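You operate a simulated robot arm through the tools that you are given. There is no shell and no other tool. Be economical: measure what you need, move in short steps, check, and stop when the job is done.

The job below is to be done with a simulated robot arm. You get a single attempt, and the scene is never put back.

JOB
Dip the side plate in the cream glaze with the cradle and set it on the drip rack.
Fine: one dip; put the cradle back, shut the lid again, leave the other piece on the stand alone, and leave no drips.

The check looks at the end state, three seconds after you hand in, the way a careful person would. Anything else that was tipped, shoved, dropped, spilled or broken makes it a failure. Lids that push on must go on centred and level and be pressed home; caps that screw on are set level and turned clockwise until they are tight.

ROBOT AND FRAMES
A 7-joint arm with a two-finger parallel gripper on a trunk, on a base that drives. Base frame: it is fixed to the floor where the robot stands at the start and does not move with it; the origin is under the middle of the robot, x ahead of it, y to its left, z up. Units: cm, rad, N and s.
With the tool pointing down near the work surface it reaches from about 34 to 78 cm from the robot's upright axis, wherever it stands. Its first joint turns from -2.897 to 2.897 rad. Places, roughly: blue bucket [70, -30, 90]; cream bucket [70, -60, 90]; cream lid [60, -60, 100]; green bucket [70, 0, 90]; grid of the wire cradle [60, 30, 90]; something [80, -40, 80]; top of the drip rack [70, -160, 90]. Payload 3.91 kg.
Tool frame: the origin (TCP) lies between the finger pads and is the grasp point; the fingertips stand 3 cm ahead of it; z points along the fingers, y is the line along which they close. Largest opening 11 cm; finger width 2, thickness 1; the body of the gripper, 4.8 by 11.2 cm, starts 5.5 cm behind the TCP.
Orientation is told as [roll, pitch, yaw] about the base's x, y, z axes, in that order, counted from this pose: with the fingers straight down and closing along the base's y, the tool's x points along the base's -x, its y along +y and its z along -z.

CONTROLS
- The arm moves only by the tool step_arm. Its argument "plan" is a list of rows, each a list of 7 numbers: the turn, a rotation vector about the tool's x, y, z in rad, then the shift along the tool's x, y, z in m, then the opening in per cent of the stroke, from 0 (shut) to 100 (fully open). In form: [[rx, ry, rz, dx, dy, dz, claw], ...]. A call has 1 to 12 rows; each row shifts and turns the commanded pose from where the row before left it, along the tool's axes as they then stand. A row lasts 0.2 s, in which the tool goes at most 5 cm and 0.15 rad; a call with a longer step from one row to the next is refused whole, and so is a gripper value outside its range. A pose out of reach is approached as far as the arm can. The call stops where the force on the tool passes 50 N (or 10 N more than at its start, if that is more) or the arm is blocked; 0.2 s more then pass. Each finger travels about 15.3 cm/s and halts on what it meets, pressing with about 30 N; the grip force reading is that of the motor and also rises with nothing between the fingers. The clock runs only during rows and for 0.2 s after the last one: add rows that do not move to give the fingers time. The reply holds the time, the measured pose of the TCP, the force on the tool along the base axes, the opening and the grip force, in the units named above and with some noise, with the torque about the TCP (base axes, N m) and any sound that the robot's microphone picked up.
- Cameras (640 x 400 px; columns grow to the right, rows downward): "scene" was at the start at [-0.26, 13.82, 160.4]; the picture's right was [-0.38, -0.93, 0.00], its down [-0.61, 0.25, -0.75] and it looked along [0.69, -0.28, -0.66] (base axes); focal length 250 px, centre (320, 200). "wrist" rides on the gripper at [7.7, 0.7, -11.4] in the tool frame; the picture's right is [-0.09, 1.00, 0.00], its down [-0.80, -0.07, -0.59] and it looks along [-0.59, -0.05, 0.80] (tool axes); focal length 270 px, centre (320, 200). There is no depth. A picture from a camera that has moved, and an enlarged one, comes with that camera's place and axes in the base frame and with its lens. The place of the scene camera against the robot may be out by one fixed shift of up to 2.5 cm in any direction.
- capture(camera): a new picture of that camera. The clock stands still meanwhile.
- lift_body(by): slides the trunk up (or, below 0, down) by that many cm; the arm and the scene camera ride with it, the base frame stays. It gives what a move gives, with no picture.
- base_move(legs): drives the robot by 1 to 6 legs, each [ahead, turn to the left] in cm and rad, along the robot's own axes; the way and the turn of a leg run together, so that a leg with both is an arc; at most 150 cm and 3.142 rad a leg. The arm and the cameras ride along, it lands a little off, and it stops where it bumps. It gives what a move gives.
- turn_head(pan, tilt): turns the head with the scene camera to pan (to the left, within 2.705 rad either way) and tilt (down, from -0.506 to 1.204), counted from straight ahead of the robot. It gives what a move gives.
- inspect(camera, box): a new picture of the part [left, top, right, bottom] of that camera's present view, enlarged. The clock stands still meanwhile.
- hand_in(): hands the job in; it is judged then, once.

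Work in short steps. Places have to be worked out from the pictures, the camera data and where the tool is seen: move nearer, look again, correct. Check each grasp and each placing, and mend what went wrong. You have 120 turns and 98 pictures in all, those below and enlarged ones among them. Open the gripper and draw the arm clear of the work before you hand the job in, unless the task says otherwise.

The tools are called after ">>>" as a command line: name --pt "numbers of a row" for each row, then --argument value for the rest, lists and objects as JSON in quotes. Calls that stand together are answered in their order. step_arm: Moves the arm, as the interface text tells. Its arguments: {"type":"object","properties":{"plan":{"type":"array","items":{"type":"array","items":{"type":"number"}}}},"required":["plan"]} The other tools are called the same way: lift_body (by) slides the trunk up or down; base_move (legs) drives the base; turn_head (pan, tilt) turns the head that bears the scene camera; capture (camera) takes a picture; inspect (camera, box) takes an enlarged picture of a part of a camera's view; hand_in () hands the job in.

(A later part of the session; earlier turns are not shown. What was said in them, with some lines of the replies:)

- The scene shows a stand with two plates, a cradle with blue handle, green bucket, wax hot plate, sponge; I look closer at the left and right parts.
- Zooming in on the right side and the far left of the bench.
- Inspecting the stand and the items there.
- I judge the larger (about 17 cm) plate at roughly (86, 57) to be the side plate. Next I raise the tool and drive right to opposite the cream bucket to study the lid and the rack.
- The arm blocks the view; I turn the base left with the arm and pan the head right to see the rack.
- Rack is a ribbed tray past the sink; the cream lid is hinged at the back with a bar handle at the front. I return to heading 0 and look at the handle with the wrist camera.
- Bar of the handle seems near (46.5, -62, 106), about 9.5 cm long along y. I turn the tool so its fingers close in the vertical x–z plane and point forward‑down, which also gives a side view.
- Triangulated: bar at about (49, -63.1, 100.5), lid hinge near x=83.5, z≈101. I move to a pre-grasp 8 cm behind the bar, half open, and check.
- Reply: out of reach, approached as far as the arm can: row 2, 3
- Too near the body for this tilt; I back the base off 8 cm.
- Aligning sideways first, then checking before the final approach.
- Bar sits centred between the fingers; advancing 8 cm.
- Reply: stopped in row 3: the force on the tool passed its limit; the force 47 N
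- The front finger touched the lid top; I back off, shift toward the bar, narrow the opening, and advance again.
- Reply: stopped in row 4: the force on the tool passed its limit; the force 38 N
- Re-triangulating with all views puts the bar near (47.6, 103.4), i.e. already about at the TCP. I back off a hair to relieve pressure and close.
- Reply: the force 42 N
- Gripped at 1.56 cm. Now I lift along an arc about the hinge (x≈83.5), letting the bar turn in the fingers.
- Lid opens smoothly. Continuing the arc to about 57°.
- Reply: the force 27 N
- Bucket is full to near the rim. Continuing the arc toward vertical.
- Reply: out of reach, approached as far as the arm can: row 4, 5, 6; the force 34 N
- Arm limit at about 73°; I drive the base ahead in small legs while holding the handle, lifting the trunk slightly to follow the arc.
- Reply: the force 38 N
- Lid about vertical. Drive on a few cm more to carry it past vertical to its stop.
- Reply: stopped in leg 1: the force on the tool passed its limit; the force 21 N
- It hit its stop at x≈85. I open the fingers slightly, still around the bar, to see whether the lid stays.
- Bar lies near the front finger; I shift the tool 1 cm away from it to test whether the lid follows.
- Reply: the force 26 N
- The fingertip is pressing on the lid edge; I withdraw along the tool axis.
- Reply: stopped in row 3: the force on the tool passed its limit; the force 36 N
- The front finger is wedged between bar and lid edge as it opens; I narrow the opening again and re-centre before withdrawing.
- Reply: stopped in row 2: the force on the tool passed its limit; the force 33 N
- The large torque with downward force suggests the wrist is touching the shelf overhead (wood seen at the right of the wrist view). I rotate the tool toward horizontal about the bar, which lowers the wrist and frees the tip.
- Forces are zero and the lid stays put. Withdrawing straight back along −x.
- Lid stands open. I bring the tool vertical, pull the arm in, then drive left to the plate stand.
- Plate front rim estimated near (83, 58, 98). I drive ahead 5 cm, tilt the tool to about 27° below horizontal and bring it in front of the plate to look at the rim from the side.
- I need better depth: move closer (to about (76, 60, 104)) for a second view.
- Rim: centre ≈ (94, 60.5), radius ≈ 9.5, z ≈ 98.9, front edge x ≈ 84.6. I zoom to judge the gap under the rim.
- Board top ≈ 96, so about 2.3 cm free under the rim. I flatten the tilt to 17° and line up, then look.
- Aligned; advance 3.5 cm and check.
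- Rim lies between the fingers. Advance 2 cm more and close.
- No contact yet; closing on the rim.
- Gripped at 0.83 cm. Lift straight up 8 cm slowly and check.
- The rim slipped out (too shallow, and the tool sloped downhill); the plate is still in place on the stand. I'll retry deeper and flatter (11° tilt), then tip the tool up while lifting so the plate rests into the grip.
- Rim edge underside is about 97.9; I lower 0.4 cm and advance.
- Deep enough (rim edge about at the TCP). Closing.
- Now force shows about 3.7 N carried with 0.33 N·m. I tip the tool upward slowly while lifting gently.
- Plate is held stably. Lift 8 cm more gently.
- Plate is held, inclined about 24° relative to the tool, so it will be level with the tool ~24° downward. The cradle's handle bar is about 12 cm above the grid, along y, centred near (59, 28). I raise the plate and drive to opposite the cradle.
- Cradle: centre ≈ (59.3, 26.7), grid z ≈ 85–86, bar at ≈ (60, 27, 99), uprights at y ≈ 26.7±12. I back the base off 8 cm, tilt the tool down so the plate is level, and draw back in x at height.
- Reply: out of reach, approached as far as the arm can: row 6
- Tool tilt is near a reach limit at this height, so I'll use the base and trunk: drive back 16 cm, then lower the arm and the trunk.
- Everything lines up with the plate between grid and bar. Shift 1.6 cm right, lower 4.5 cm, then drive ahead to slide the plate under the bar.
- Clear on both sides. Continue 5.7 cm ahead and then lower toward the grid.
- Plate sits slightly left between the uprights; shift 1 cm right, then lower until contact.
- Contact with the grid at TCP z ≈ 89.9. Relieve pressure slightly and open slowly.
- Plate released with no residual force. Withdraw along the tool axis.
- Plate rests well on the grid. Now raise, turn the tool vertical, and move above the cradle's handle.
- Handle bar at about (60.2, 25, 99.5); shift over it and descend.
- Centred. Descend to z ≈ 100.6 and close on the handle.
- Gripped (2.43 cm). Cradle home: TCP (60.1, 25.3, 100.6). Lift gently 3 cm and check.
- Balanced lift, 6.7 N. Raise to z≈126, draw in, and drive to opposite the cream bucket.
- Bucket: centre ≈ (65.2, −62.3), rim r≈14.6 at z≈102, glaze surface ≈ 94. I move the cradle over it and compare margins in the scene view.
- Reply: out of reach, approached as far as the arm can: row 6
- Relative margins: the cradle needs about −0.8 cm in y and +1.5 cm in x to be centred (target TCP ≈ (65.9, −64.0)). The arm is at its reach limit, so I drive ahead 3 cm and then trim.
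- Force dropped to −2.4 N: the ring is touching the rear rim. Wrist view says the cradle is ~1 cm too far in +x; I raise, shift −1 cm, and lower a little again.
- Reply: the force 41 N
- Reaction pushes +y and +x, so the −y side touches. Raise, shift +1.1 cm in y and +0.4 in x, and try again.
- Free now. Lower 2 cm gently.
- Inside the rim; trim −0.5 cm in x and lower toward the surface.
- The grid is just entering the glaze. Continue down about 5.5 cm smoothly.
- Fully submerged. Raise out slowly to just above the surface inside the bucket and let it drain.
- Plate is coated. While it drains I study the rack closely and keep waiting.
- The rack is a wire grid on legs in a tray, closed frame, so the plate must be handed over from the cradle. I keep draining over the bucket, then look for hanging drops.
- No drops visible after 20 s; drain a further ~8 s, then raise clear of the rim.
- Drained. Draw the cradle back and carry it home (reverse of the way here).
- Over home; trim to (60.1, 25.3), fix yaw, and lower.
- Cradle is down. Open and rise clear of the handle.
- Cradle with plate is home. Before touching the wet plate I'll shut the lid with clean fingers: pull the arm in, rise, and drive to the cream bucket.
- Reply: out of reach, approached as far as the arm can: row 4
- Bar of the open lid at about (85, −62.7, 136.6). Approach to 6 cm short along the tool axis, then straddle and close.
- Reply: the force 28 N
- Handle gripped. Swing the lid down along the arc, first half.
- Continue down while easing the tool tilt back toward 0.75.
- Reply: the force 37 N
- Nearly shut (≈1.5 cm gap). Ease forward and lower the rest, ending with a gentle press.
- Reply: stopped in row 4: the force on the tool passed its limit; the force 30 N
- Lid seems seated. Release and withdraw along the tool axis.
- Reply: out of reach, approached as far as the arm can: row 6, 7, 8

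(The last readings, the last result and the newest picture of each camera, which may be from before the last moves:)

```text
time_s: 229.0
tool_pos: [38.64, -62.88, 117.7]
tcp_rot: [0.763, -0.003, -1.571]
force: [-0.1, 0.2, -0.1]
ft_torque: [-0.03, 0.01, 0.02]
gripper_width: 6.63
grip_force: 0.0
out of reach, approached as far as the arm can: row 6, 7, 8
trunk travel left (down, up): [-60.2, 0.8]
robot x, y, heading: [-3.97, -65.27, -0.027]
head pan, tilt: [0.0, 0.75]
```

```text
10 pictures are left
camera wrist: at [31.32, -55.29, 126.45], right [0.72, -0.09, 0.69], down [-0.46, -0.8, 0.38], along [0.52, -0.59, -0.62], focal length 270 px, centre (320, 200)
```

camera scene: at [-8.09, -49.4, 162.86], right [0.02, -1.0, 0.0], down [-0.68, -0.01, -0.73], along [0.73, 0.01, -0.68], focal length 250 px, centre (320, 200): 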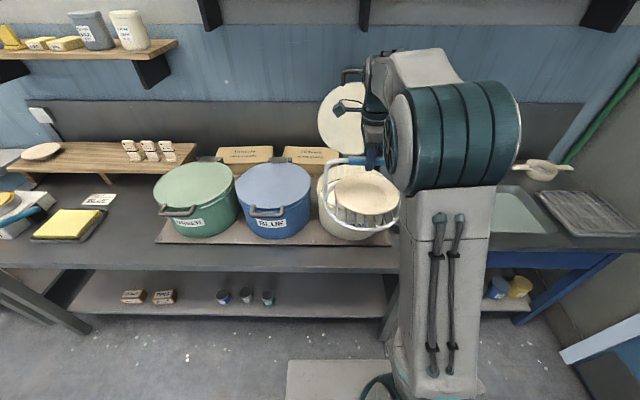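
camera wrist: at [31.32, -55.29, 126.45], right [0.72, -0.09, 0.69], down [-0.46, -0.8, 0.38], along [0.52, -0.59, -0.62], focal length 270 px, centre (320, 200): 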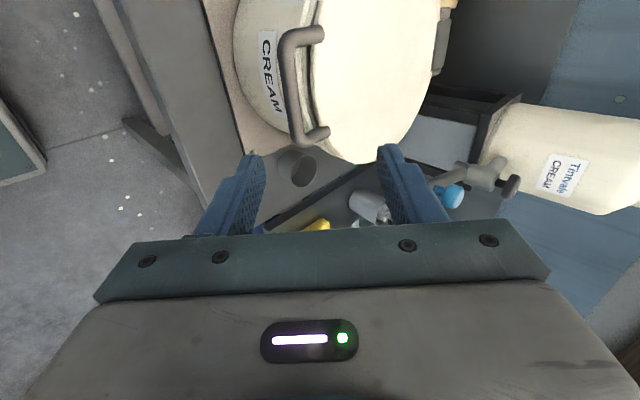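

Lid is shut as at the start. Now back off, set the arm to the earlier plate-grasp configuration and drive back to the cradle.

>>> base_move --legs '[[-33, 0]]'

>>> step_arm --pt "-0.087 0 0 0 0.021 0.02 60" --pt "-0.087 0 0 0 0.021 0.025 40" --pt "-0.087 0 0 0 0.019 0.03 30" --pt "-0.086 0 0 0 0.017 0.032 22" --pt "0 0 0 0 0.017 0.034 22" --pt "0 0 0 0 0.016 0.036 22" --pt "0 0 0 0 0.016 0.036 22" --pt "0 0 0 0 0.016 0.036 22"

>>> base_move --legs '[[0, -1.543], [-85.8, 0], [0, 1.592]]'

```text
time_s: 231.2
tool_pos: [5.55, -62.21, 117.61]
tcp_rot: [0.766, -0.002, -1.57]
force: [0.7, 0.5, -0.3]
ft_torque: [-0.02, -0.05, 0.0]
gripper_width: 6.61
grip_force: 0.0
trunk travel left (down, up): [-60.2, 0.8]
robot x, y, heading: [-37.52, -64.53, -0.024]
head pan, tilt: [0.0, 0.75]
```

```text
time_s: 233.0
tool_pos: [34.66, -62.1, 116.52]
tcp_rot: [1.109, 0.001, -1.572]
force: [0.0, -0.6, -0.2]
ft_torque: [0.03, 0.0, -0.01]
gripper_width: 2.42
grip_force: 0.1
trunk travel left (down, up): [-60.2, 0.8]
robot x, y, heading: [-37.15, -64.6, -0.024]
head pan, tilt: [0.0, 0.75]
```

```text
time_s: 245.3
tool_pos: [34.16, 28.62, 116.57]
tcp_rot: [1.11, -0.001, -1.506]
force: [0.0, -0.2, -0.1]
ft_torque: [-0.01, 0.0, 0.01]
gripper_width: 2.42
grip_force: 0.0
trunk travel left (down, up): [-60.2, 0.8]
robot x, y, heading: [-37.28, 21.68, 0.041]
head pan, tilt: [0.0, 0.75]
```

>>> base_move --legs '[[0, -0.04]]'

>>> lift_body --by -23.2

```text
time_s: 246.1
tool_pos: [34.39, 25.63, 116.7]
tcp_rot: [1.11, 0.001, -1.544]
force: [0.5, -0.1, 0.6]
ft_torque: [0.01, 0.02, 0.03]
gripper_width: 2.45
grip_force: 0.0
trunk travel left (down, up): [-60.2, 0.8]
robot x, y, heading: [-37.09, 21.75, -0.002]
head pan, tilt: [0.0, 0.75]
```

```text
time_s: 248.5
tool_pos: [34.41, 25.68, 93.4]
tcp_rot: [1.108, -0.002, -1.546]
force: [-0.1, -0.2, 0.5]
ft_torque: [0.04, -0.01, -0.03]
gripper_width: 2.4
grip_force: 0.1
trunk travel left (down, up): [-37.0, 24.0]
robot x, y, heading: [-37.42, 21.48, -0.005]
head pan, tilt: [0.0, 0.75]
```

>>> base_move --legs '[[7.6, 0]]'

>>> step_arm --pt "0 0 0 0.004 0 0 22"

>>> capture --camera "wrist"

```text
time_s: 249.5
tool_pos: [41.99, 25.69, 93.34]
tcp_rot: [1.109, -0.001, -1.546]
force: [-0.2, -0.2, -0.4]
ft_torque: [0.01, 0.01, 0.01]
gripper_width: 2.42
grip_force: 0.1
trunk travel left (down, up): [-37.0, 24.0]
robot x, y, heading: [-29.59, 21.48, -0.0]
head pan, tilt: [0.0, 0.75]
```

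```text
time_s: 249.9
tool_pos: [41.93, 26.12, 93.38]
tcp_rot: [1.111, -0.001, -1.547]
force: [-0.7, 0.8, -0.3]
ft_torque: [-0.01, 0.02, -0.01]
gripper_width: 2.42
grip_force: 0.0
trunk travel left (down, up): [-37.0, 24.0]
robot x, y, heading: [-29.82, 21.62, -0.002]
head pan, tilt: [0.0, 0.75]
```

```text
9 pictures are left
camera wrist: at [31.93, 33.47, 99.17], right [0.44, -0.08, 0.89], down [-0.54, -0.81, 0.2], along [0.71, -0.58, -0.4], focal length 270 px, centre (320, 200)
```

wrist: 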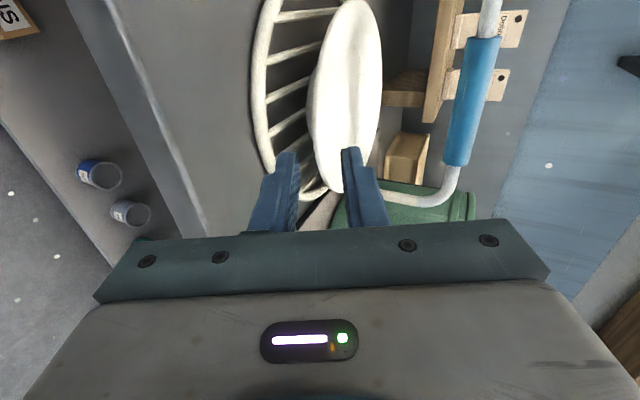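

Alignment matches the earlier release. Advance along the axis and check.

>>> step_arm --pt "0 0 0 0 0 0.025 22" --pt "0 0 0 0 0 0.025 22" --pt "0 0 0 0 0 0.02 22" --pt "0 0 0 0 0 0.01 22"

>>> inspect --camera "wrist" --box '[200, 20, 440, 240]'

```text
time_s: 250.9
tool_pos: [49.21, 26.35, 89.98]
tcp_rot: [1.109, 0.001, -1.545]
force: [0.9, 0.0, 0.4]
ft_torque: [-0.01, 0.0, -0.02]
gripper_width: 2.4
grip_force: 0.1
trunk travel left (down, up): [-37.0, 24.0]
robot x, y, heading: [-29.84, 21.4, 0.007]
head pan, tilt: [0.0, 0.75]
```

```text
1.82 times, centred on (320, 130) of wrist
camera zoom: at [39.13, 33.66, 95.63], right [0.44, -0.08, 0.89], down [-0.54, -0.81, 0.2], along [0.71, -0.58, -0.4], focal length 491 px, centre (320, 327)
```

zoom: 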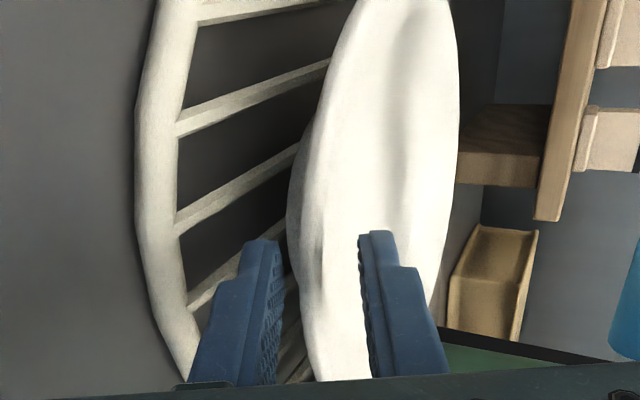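

Rim well between the fingers. Advance 1.1 cm, close.

>>> step_arm --pt "0 0 0 0 0 0.011 22" --pt "0 0 0 0 0 0 15" --pt "0 0 0 0 0 0 8" --pt "0 0 0 0 0 0 0" --pt "0 0 0 0 0 0 0"

```text
time_s: 252.1
tool_pos: [50.3, 26.25, 89.5]
tcp_rot: [1.114, -0.001, -1.547]
force: [2.5, -1.0, 6.6]
ft_torque: [0.33, -0.85, -0.14]
gripper_width: 0.85
grip_force: 30.2
trunk travel left (down, up): [-37.0, 24.0]
robot x, y, heading: [-29.86, 22.02, 0.005]
head pan, tilt: [0.0, 0.75]
```

Gripped at 0.85 cm. Lift slowly with a slight upward tilt and watch the load.

>>> step_arm --pt "-0.02 0 0 0 0.003 -0.0015 0" --pt "-0.03 0 0 0 0.004 -0.002 0" --pt "-0.03 0 0 0 0.005 -0.002 0" --pt "-0.03 0 0 0 0.005 -0.002 0" --pt "-0.03 0 0 0 0.005 -0.002 0" --pt "0 0 0 0 0.005 -0.002 0"

>>> inspect --camera "wrist" --box '[200, 20, 440, 240]'

```text
time_s: 253.5
tool_pos: [50.1, 26.32, 92.31]
tcp_rot: [1.25, -0.002, -1.546]
force: [-0.3, -0.2, -3.9]
ft_torque: [0.04, 0.4, 0.01]
gripper_width: 0.78
grip_force: 29.7
trunk travel left (down, up): [-37.0, 24.0]
robot x, y, heading: [-29.75, 21.79, 0.002]
head pan, tilt: [0.0, 0.75]
```

```text
1.82 times, centred on (320, 130) of wrist
camera zoom: at [39.36, 33.6, 96.57], right [0.32, -0.08, 0.95], down [-0.57, -0.81, 0.12], along [0.76, -0.57, -0.3], focal length 491 px, centre (320, 327)
```

zoom: 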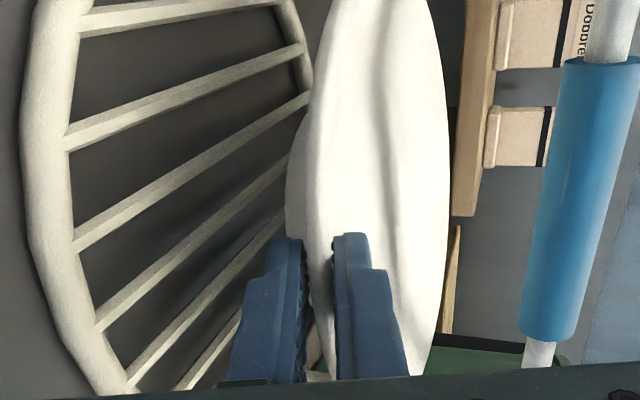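

Plate held (3.9 N). Back straight out from under the bar, then raise the trunk.

>>> base_move --legs '[[-20, 0]]'

>>> lift_body --by 22

>>> base_move --legs '[[0, 1.57], [-128.8, 0], [0, -2.02]]'

>>> turn_head --pan 0.0 --tilt 0.6

>>> capture --camera "scene"

```text
time_s: 255.1
tool_pos: [29.85, 26.31, 92.23]
tcp_rot: [1.25, -0.002, -1.546]
force: [-0.1, -0.3, -3.9]
ft_torque: [0.05, 0.34, -0.03]
gripper_width: 0.83
grip_force: 29.5
trunk travel left (down, up): [-37.0, 24.0]
robot x, y, heading: [-49.65, 21.71, 0.004]
head pan, tilt: [0.0, 0.75]
```

```text
time_s: 257.5
tool_pos: [29.95, 26.38, 114.31]
tcp_rot: [1.249, -0.002, -1.545]
force: [-0.1, -0.2, -4.3]
ft_torque: [0.08, 0.35, 0.0]
gripper_width: 0.81
grip_force: 29.9
trunk travel left (down, up): [-59.0, 2.0]
robot x, y, heading: [-49.77, 21.76, 0.0]
head pan, tilt: [0.0, 0.75]
```

```text
time_s: 272.6
tool_pos: [25.42, -136.29, 114.25]
tcp_rot: [1.25, -0.001, -1.986]
force: [0.4, 0.5, -3.9]
ft_torque: [0.19, 0.31, 0.01]
gripper_width: 0.8
grip_force: 30.2
trunk travel left (down, up): [-59.0, 2.0]
robot x, y, heading: [-48.82, -106.27, -0.439]
head pan, tilt: [0.0, 0.75]
```

```text
time_s: 273.3
tool_pos: [25.53, -136.27, 114.32]
tcp_rot: [1.249, -0.002, -1.986]
force: [0.3, 0.0, -3.8]
ft_torque: [0.22, 0.33, -0.04]
gripper_width: 0.82
grip_force: 29.7
trunk travel left (down, up): [-59.0, 2.0]
robot x, y, heading: [-48.7, -106.63, -0.435]
head pan, tilt: [0.0, 0.6]
```

```text
6 pictures are left
camera scene: at [-41.66, -91.43, 162.94], right [-0.43, -0.9, 0.0], down [-0.51, 0.24, -0.82], along [0.75, -0.35, -0.57], focal length 250 px, centre (320, 200)
```

scene: 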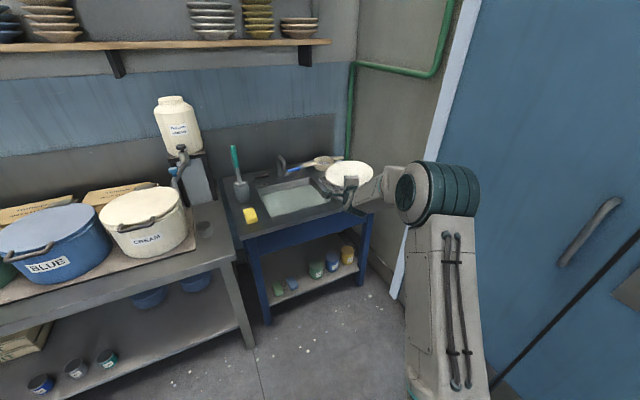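

Rack is hidden behind the plate; wall clearance looks fine. Drive ahead along the current heading (plate well above the counter) and then look.

>>> base_move --legs '[[31, 0]]'

>>> step_arm --pt "0 0 0 -0.012 0 0 0" --pt "0 0 0 -0.012 0 0 0" --pt "0 0 0 0 0 0 0"

>>> inspect --camera "scene" --box '[230, 110, 470, 270]'

```text
time_s: 275.4
tool_pos: [53.23, -149.53, 114.19]
tcp_rot: [1.249, -0.002, -1.988]
force: [0.1, -0.6, -3.4]
ft_torque: [0.21, 0.32, 0.04]
gripper_width: 0.83
grip_force: 30.5
trunk travel left (down, up): [-59.0, 2.0]
robot x, y, heading: [-21.01, -119.77, -0.446]
head pan, tilt: [0.0, 0.6]
```

```text
time_s: 276.1
tool_pos: [52.3, -151.61, 114.16]
tcp_rot: [1.248, -0.002, -1.985]
force: [0.9, -0.7, -3.1]
ft_torque: [0.19, 0.3, 0.02]
gripper_width: 0.83
grip_force: 29.9
trunk travel left (down, up): [-59.0, 2.0]
robot x, y, heading: [-20.9, -119.68, -0.443]
head pan, tilt: [0.0, 0.6]
```

```text
2.50 times, centred on (350, 190) of scene
camera zoom: at [-13.8, -104.55, 162.95], right [-0.43, -0.9, 0.0], down [-0.51, 0.24, -0.82], along [0.75, -0.35, -0.57], focal length 625 px, centre (245, 225)
```

zoom: 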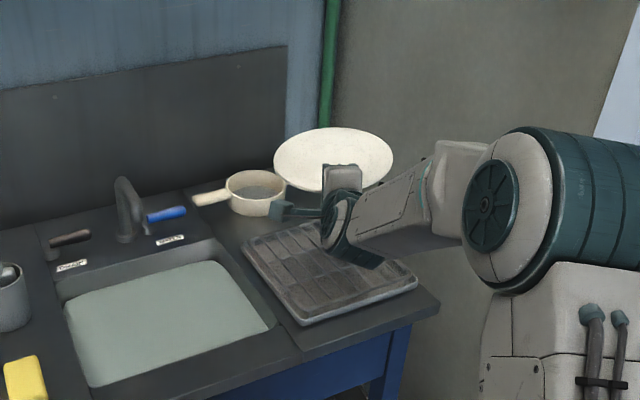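

Rack centre ≈ (63.9, −157.4). Advance 3.6 cm, small lateral trim, level the plate, and begin lowering.

>>> base_move --legs '[[3.6, 0]]'

>>> step_arm --pt "0.04 0 0 -0.005 0 0 0" --pt "0.05 0 0 0 0 0 0" --pt "0.04 0 0 0 0 0 0" --pt "0 0 0 0 0 0 0"

>>> lift_body --by -15

>>> inspect --camera "scene" --box '[230, 90, 470, 250]'

```text
time_s: 277.0
tool_pos: [55.69, -153.24, 114.14]
tcp_rot: [1.246, -0.003, -1.988]
force: [0.0, -0.1, -3.6]
ft_torque: [0.21, 0.3, 0.01]
gripper_width: 0.8
grip_force: 30.2
trunk travel left (down, up): [-59.0, 2.0]
robot x, y, heading: [-18.1, -121.02, -0.438]
head pan, tilt: [0.0, 0.6]
```

```text
time_s: 278.0
tool_pos: [55.37, -153.71, 114.21]
tcp_rot: [1.12, 0.0, -1.985]
force: [-0.4, 0.1, -2.9]
ft_torque: [0.2, 0.3, -0.02]
gripper_width: 0.82
grip_force: 30.0
trunk travel left (down, up): [-59.0, 2.0]
robot x, y, heading: [-17.62, -121.22, -0.443]
head pan, tilt: [0.0, 0.6]
```

```text
time_s: 279.8
tool_pos: [55.38, -153.76, 99.29]
tcp_rot: [1.12, -0.001, -1.986]
force: [0.4, 0.0, -3.3]
ft_torque: [0.2, 0.29, 0.0]
gripper_width: 0.81
grip_force: 30.1
trunk travel left (down, up): [-44.0, 17.0]
robot x, y, heading: [-17.61, -121.21, -0.442]
head pan, tilt: [0.0, 0.6]
```

```text
2.50 times, centred on (350, 170) of scene
camera zoom: at [-10.53, -106.11, 147.95], right [-0.43, -0.9, 0.0], down [-0.51, 0.24, -0.82], along [0.75, -0.35, -0.57], focal length 625 px, centre (245, 275)
```

zoom: 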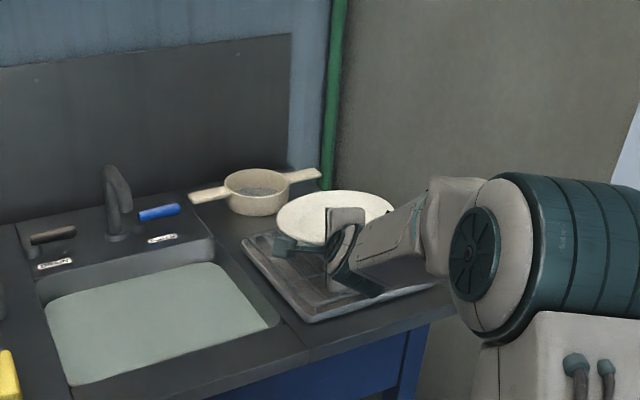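

Plate is centred over the rack. Lower in small steps to contact.

>>> lift_body --by -3

>>> lift_body --by -0.9

>>> lift_body --by -0.9

```text
time_s: 280.5
tool_pos: [55.29, -153.65, 96.12]
tcp_rot: [1.12, -0.001, -1.987]
force: [0.1, -0.1, -2.9]
ft_torque: [0.25, 0.27, 0.02]
gripper_width: 0.8
grip_force: 29.8
trunk travel left (down, up): [-41.0, 20.0]
robot x, y, heading: [-17.51, -121.09, -0.439]
head pan, tilt: [0.0, 0.6]
```

```text
time_s: 281.1
tool_pos: [55.39, -153.7, 95.41]
tcp_rot: [1.119, -0.003, -1.987]
force: [0.0, -0.2, -3.2]
ft_torque: [0.2, 0.33, 0.0]
gripper_width: 0.83
grip_force: 29.9
trunk travel left (down, up): [-40.1, 20.9]
robot x, y, heading: [-17.38, -120.87, -0.442]
head pan, tilt: [0.0, 0.6]
```

```text
time_s: 281.7
tool_pos: [55.37, -153.52, 94.44]
tcp_rot: [1.12, -0.003, -1.987]
force: [0.3, -0.3, -3.1]
ft_torque: [0.21, 0.28, -0.02]
gripper_width: 0.79
grip_force: 29.6
trunk travel left (down, up): [-39.2, 21.8]
robot x, y, heading: [-17.35, -121.13, -0.439]
head pan, tilt: [0.0, 0.6]
```

>>> lift_body --by -0.6

>>> lift_body --by -0.6

```text
time_s: 282.2
tool_pos: [55.31, -153.63, 93.76]
tcp_rot: [1.119, -0.002, -1.987]
force: [0.6, 0.1, -3.4]
ft_torque: [0.18, 0.27, -0.02]
gripper_width: 0.79
grip_force: 30.4
trunk travel left (down, up): [-38.6, 22.4]
robot x, y, heading: [-17.67, -121.28, -0.437]
head pan, tilt: [0.0, 0.6]
```

```text
time_s: 282.8
tool_pos: [55.42, -153.61, 93.19]
tcp_rot: [1.12, -0.003, -1.987]
force: [0.7, -0.3, -3.8]
ft_torque: [0.18, 0.29, 0.01]
gripper_width: 0.81
grip_force: 30.0
trunk travel left (down, up): [-38.0, 23.0]
robot x, y, heading: [-17.7, -121.05, -0.442]
head pan, tilt: [0.0, 0.6]
```

No contact yet; continue stepping.

>>> lift_body --by -0.6

>>> lift_body --by -0.6

>>> inspect --camera "wrist" --box '[180, 0, 480, 240]'

```text
time_s: 283.3
tool_pos: [55.36, -153.61, 92.64]
tcp_rot: [1.119, -0.003, -1.985]
force: [-0.4, -0.2, -3.4]
ft_torque: [0.23, 0.33, 0.02]
gripper_width: 0.82
grip_force: 30.3
trunk travel left (down, up): [-37.4, 23.6]
robot x, y, heading: [-17.88, -120.82, -0.438]
head pan, tilt: [0.0, 0.6]
```

```text
time_s: 283.9
tool_pos: [55.4, -153.68, 92.21]
tcp_rot: [1.121, -0.001, -1.987]
force: [-0.1, -0.2, 1.3]
ft_torque: [0.01, -0.28, 0.01]
gripper_width: 0.79
grip_force: 29.5
trunk travel left (down, up): [-36.8, 24.2]
robot x, y, heading: [-17.54, -121.07, -0.445]
head pan, tilt: [0.0, 0.6]
```

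```text
1.67 times, centred on (330, 120) of wrist
camera zoom: at [49.41, -142.66, 97.79], right [0.36, -0.25, 0.9], down [-0.84, -0.5, 0.2], along [0.4, -0.83, -0.4], focal length 450 px, centre (303, 333)
```

zoom: 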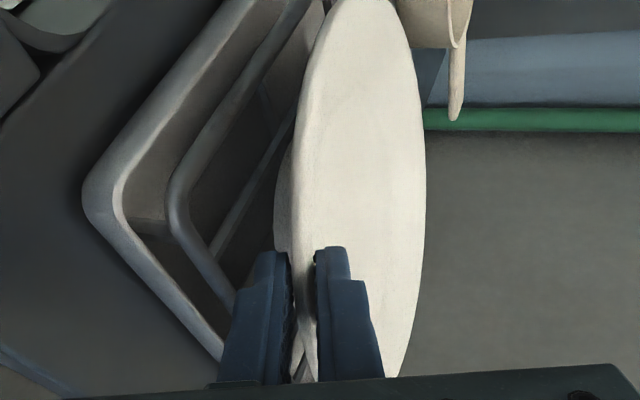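

Contact made. Lower another 0.5 cm to settle it and open slowly.

>>> lift_body --by -0.5

>>> step_arm --pt "0 0 0 0 0 0 10" --pt "0 0 0 0 0 0 14" --pt "0 0 0 0 0 0 18" --pt "0 0 0 0 0 0 22" --pt "0 0 0 0 0 0 22"

>>> inspect --camera "wrist" --box '[180, 0, 480, 240]'

```text
time_s: 284.4
tool_pos: [55.25, -153.61, 91.78]
tcp_rot: [1.123, -0.002, -1.987]
force: [-3.4, 0.4, 8.5]
ft_torque: [0.05, -0.92, 0.12]
gripper_width: 0.84
grip_force: 30.2
trunk travel left (down, up): [-36.3, 24.7]
robot x, y, heading: [-17.61, -121.5, -0.437]
head pan, tilt: [0.0, 0.6]
```

```text
time_s: 285.6
tool_pos: [55.39, -153.73, 91.57]
tcp_rot: [1.119, -0.003, -1.987]
force: [-0.1, -0.1, -0.2]
ft_torque: [0.02, 0.01, -0.02]
gripper_width: 2.4
grip_force: 0.0
trunk travel left (down, up): [-36.3, 24.7]
robot x, y, heading: [-17.71, -121.37, -0.439]
head pan, tilt: [0.0, 0.6]
```

```text
1.67 times, centred on (330, 120) of wrist
camera zoom: at [49.42, -142.66, 97.19], right [0.36, -0.26, 0.9], down [-0.84, -0.5, 0.2], along [0.4, -0.83, -0.4], focal length 450 px, centre (303, 333)
```

zoom: 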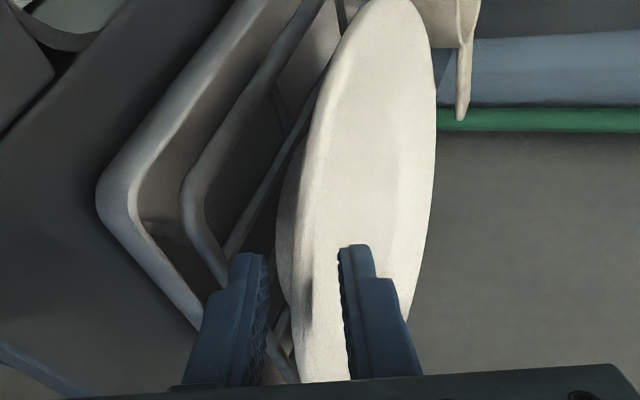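

Released with zero force. Withdraw along the tool axis, back away and raise, then take a final look.

>>> step_arm --pt "0 0 0 0 0 -0.01 22" --pt "0 0 0 0 0 -0.015 22" --pt "0 0 0 0 0 -0.015 22" --pt "0 0 0 0 0 -0.02 22" --pt "0 0 0 0 0 -0.03 22"

>>> base_move --legs '[[-30, 0]]'

>>> lift_body --by 15

>>> capture --camera "wrist"

```text
time_s: 286.8
tool_pos: [47.91, -150.3, 95.42]
tcp_rot: [1.119, -0.002, -1.987]
force: [0.4, 1.0, -0.2]
ft_torque: [0.0, 0.0, 0.0]
gripper_width: 2.4
grip_force: 0.0
trunk travel left (down, up): [-36.3, 24.7]
robot x, y, heading: [-17.53, -121.32, -0.443]
head pan, tilt: [0.0, 0.6]
```

```text
time_s: 288.9
tool_pos: [20.99, -137.53, 95.39]
tcp_rot: [1.119, -0.003, -1.987]
force: [-0.2, 1.0, 0.5]
ft_torque: [0.02, 0.01, 0.01]
gripper_width: 2.43
grip_force: 0.0
trunk travel left (down, up): [-36.3, 24.7]
robot x, y, heading: [-44.82, -107.98, -0.436]
head pan, tilt: [0.0, 0.6]
```

```text
time_s: 290.6
tool_pos: [20.99, -137.32, 110.3]
tcp_rot: [1.12, -0.002, -1.985]
force: [-0.4, -0.1, 0.5]
ft_torque: [-0.02, -0.01, 0.01]
gripper_width: 2.42
grip_force: 0.0
trunk travel left (down, up): [-51.3, 9.7]
robot x, y, heading: [-44.43, -108.49, -0.44]
head pan, tilt: [0.0, 0.6]
```

```text
1 pictures are left
camera wrist: at [15.0, -126.5, 116.0], right [0.36, -0.26, 0.9], down [-0.84, -0.5, 0.2], along [0.4, -0.82, -0.4], focal length 270 px, centre (320, 200)
```

wrist: 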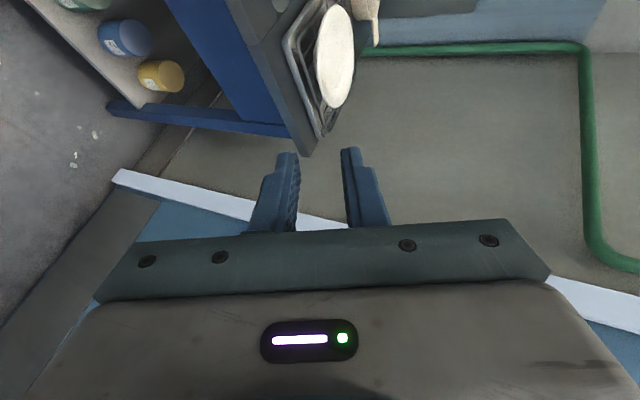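

Plate rests on the rack. Open the gripper fully and use the last picture to check the bench.

>>> step_arm --pt "0 0 0 0 0 0 60" --pt "0 0 0 0 0 0 100" --pt "0 0 0 0 0 0 100"

>>> turn_head --pan 0.75 --tilt 0.45

>>> capture --camera "scene"

```text
time_s: 291.4
tool_pos: [20.9, -137.48, 110.29]
tcp_rot: [1.118, -0.004, -1.986]
force: [0.4, 0.6, -0.4]
ft_torque: [-0.02, -0.01, -0.03]
gripper_width: 11.01
grip_force: 0.0
trunk travel left (down, up): [-51.3, 9.7]
robot x, y, heading: [-44.77, -108.6, -0.436]
head pan, tilt: [0.0, 0.6]
```

```text
time_s: 292.5
tool_pos: [20.88, -137.49, 110.37]
tcp_rot: [1.12, -0.002, -1.986]
force: [0.1, 0.2, 0.1]
ft_torque: [-0.01, 0.03, 0.04]
gripper_width: 11.0
grip_force: 0.0
trunk travel left (down, up): [-51.3, 9.7]
robot x, y, heading: [-44.79, -108.21, -0.444]
head pan, tilt: [0.75, 0.45]
```

```text
0 pictures are left
camera scene: at [-36.92, -86.77, 156.6], right [0.31, -0.95, 0.0], down [-0.41, -0.13, -0.9], along [0.86, 0.28, -0.44], focal length 250 px, centre (320, 200)
```

scene: 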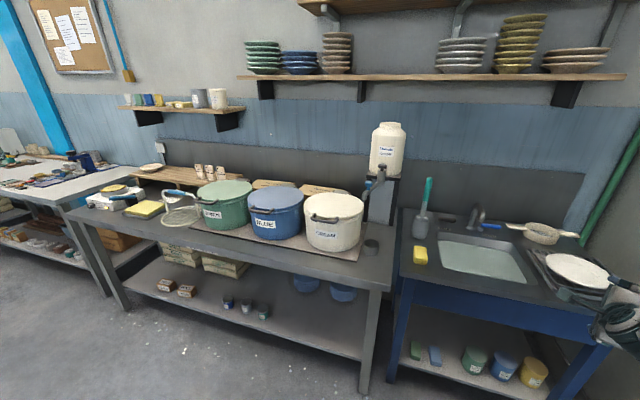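

The plate is on the rack, the lid is shut, the cradle is back, and the other piece is untouched on the stand. Handing in.

>>> hand_in

```text
The job is handed in.
```

I dipped the side plate once in the cream glaze with the cradle and set it on the drip rack. The cradle is back in its place, the cream lid is shut, and the other piece is still on the stand.

- **Finger contact:** the rack's frame is closed, so the plate couldn't be passed over from the cradle. I lifted it off by the rim with the gripper, and the fingers touched the wet glaze there.
- **Drips:** I let the plate and cradle drain over the bucket for about 30 seconds. I saw no drips on the bench, counter or floor in the last pictures.
- **Slips along the way:** the plate slipped out of the first grip but stayed on the stand. The cradle ring touched the bucket rim before it went in cleanly. Nothing was tipped or spilled.
- **Which plate:** I took the larger of the two pieces on the stand, about 19 cm across, to be the side plate. A note on the bench reads "Glaze job … BLUE"; I followed your instruction and used cream.
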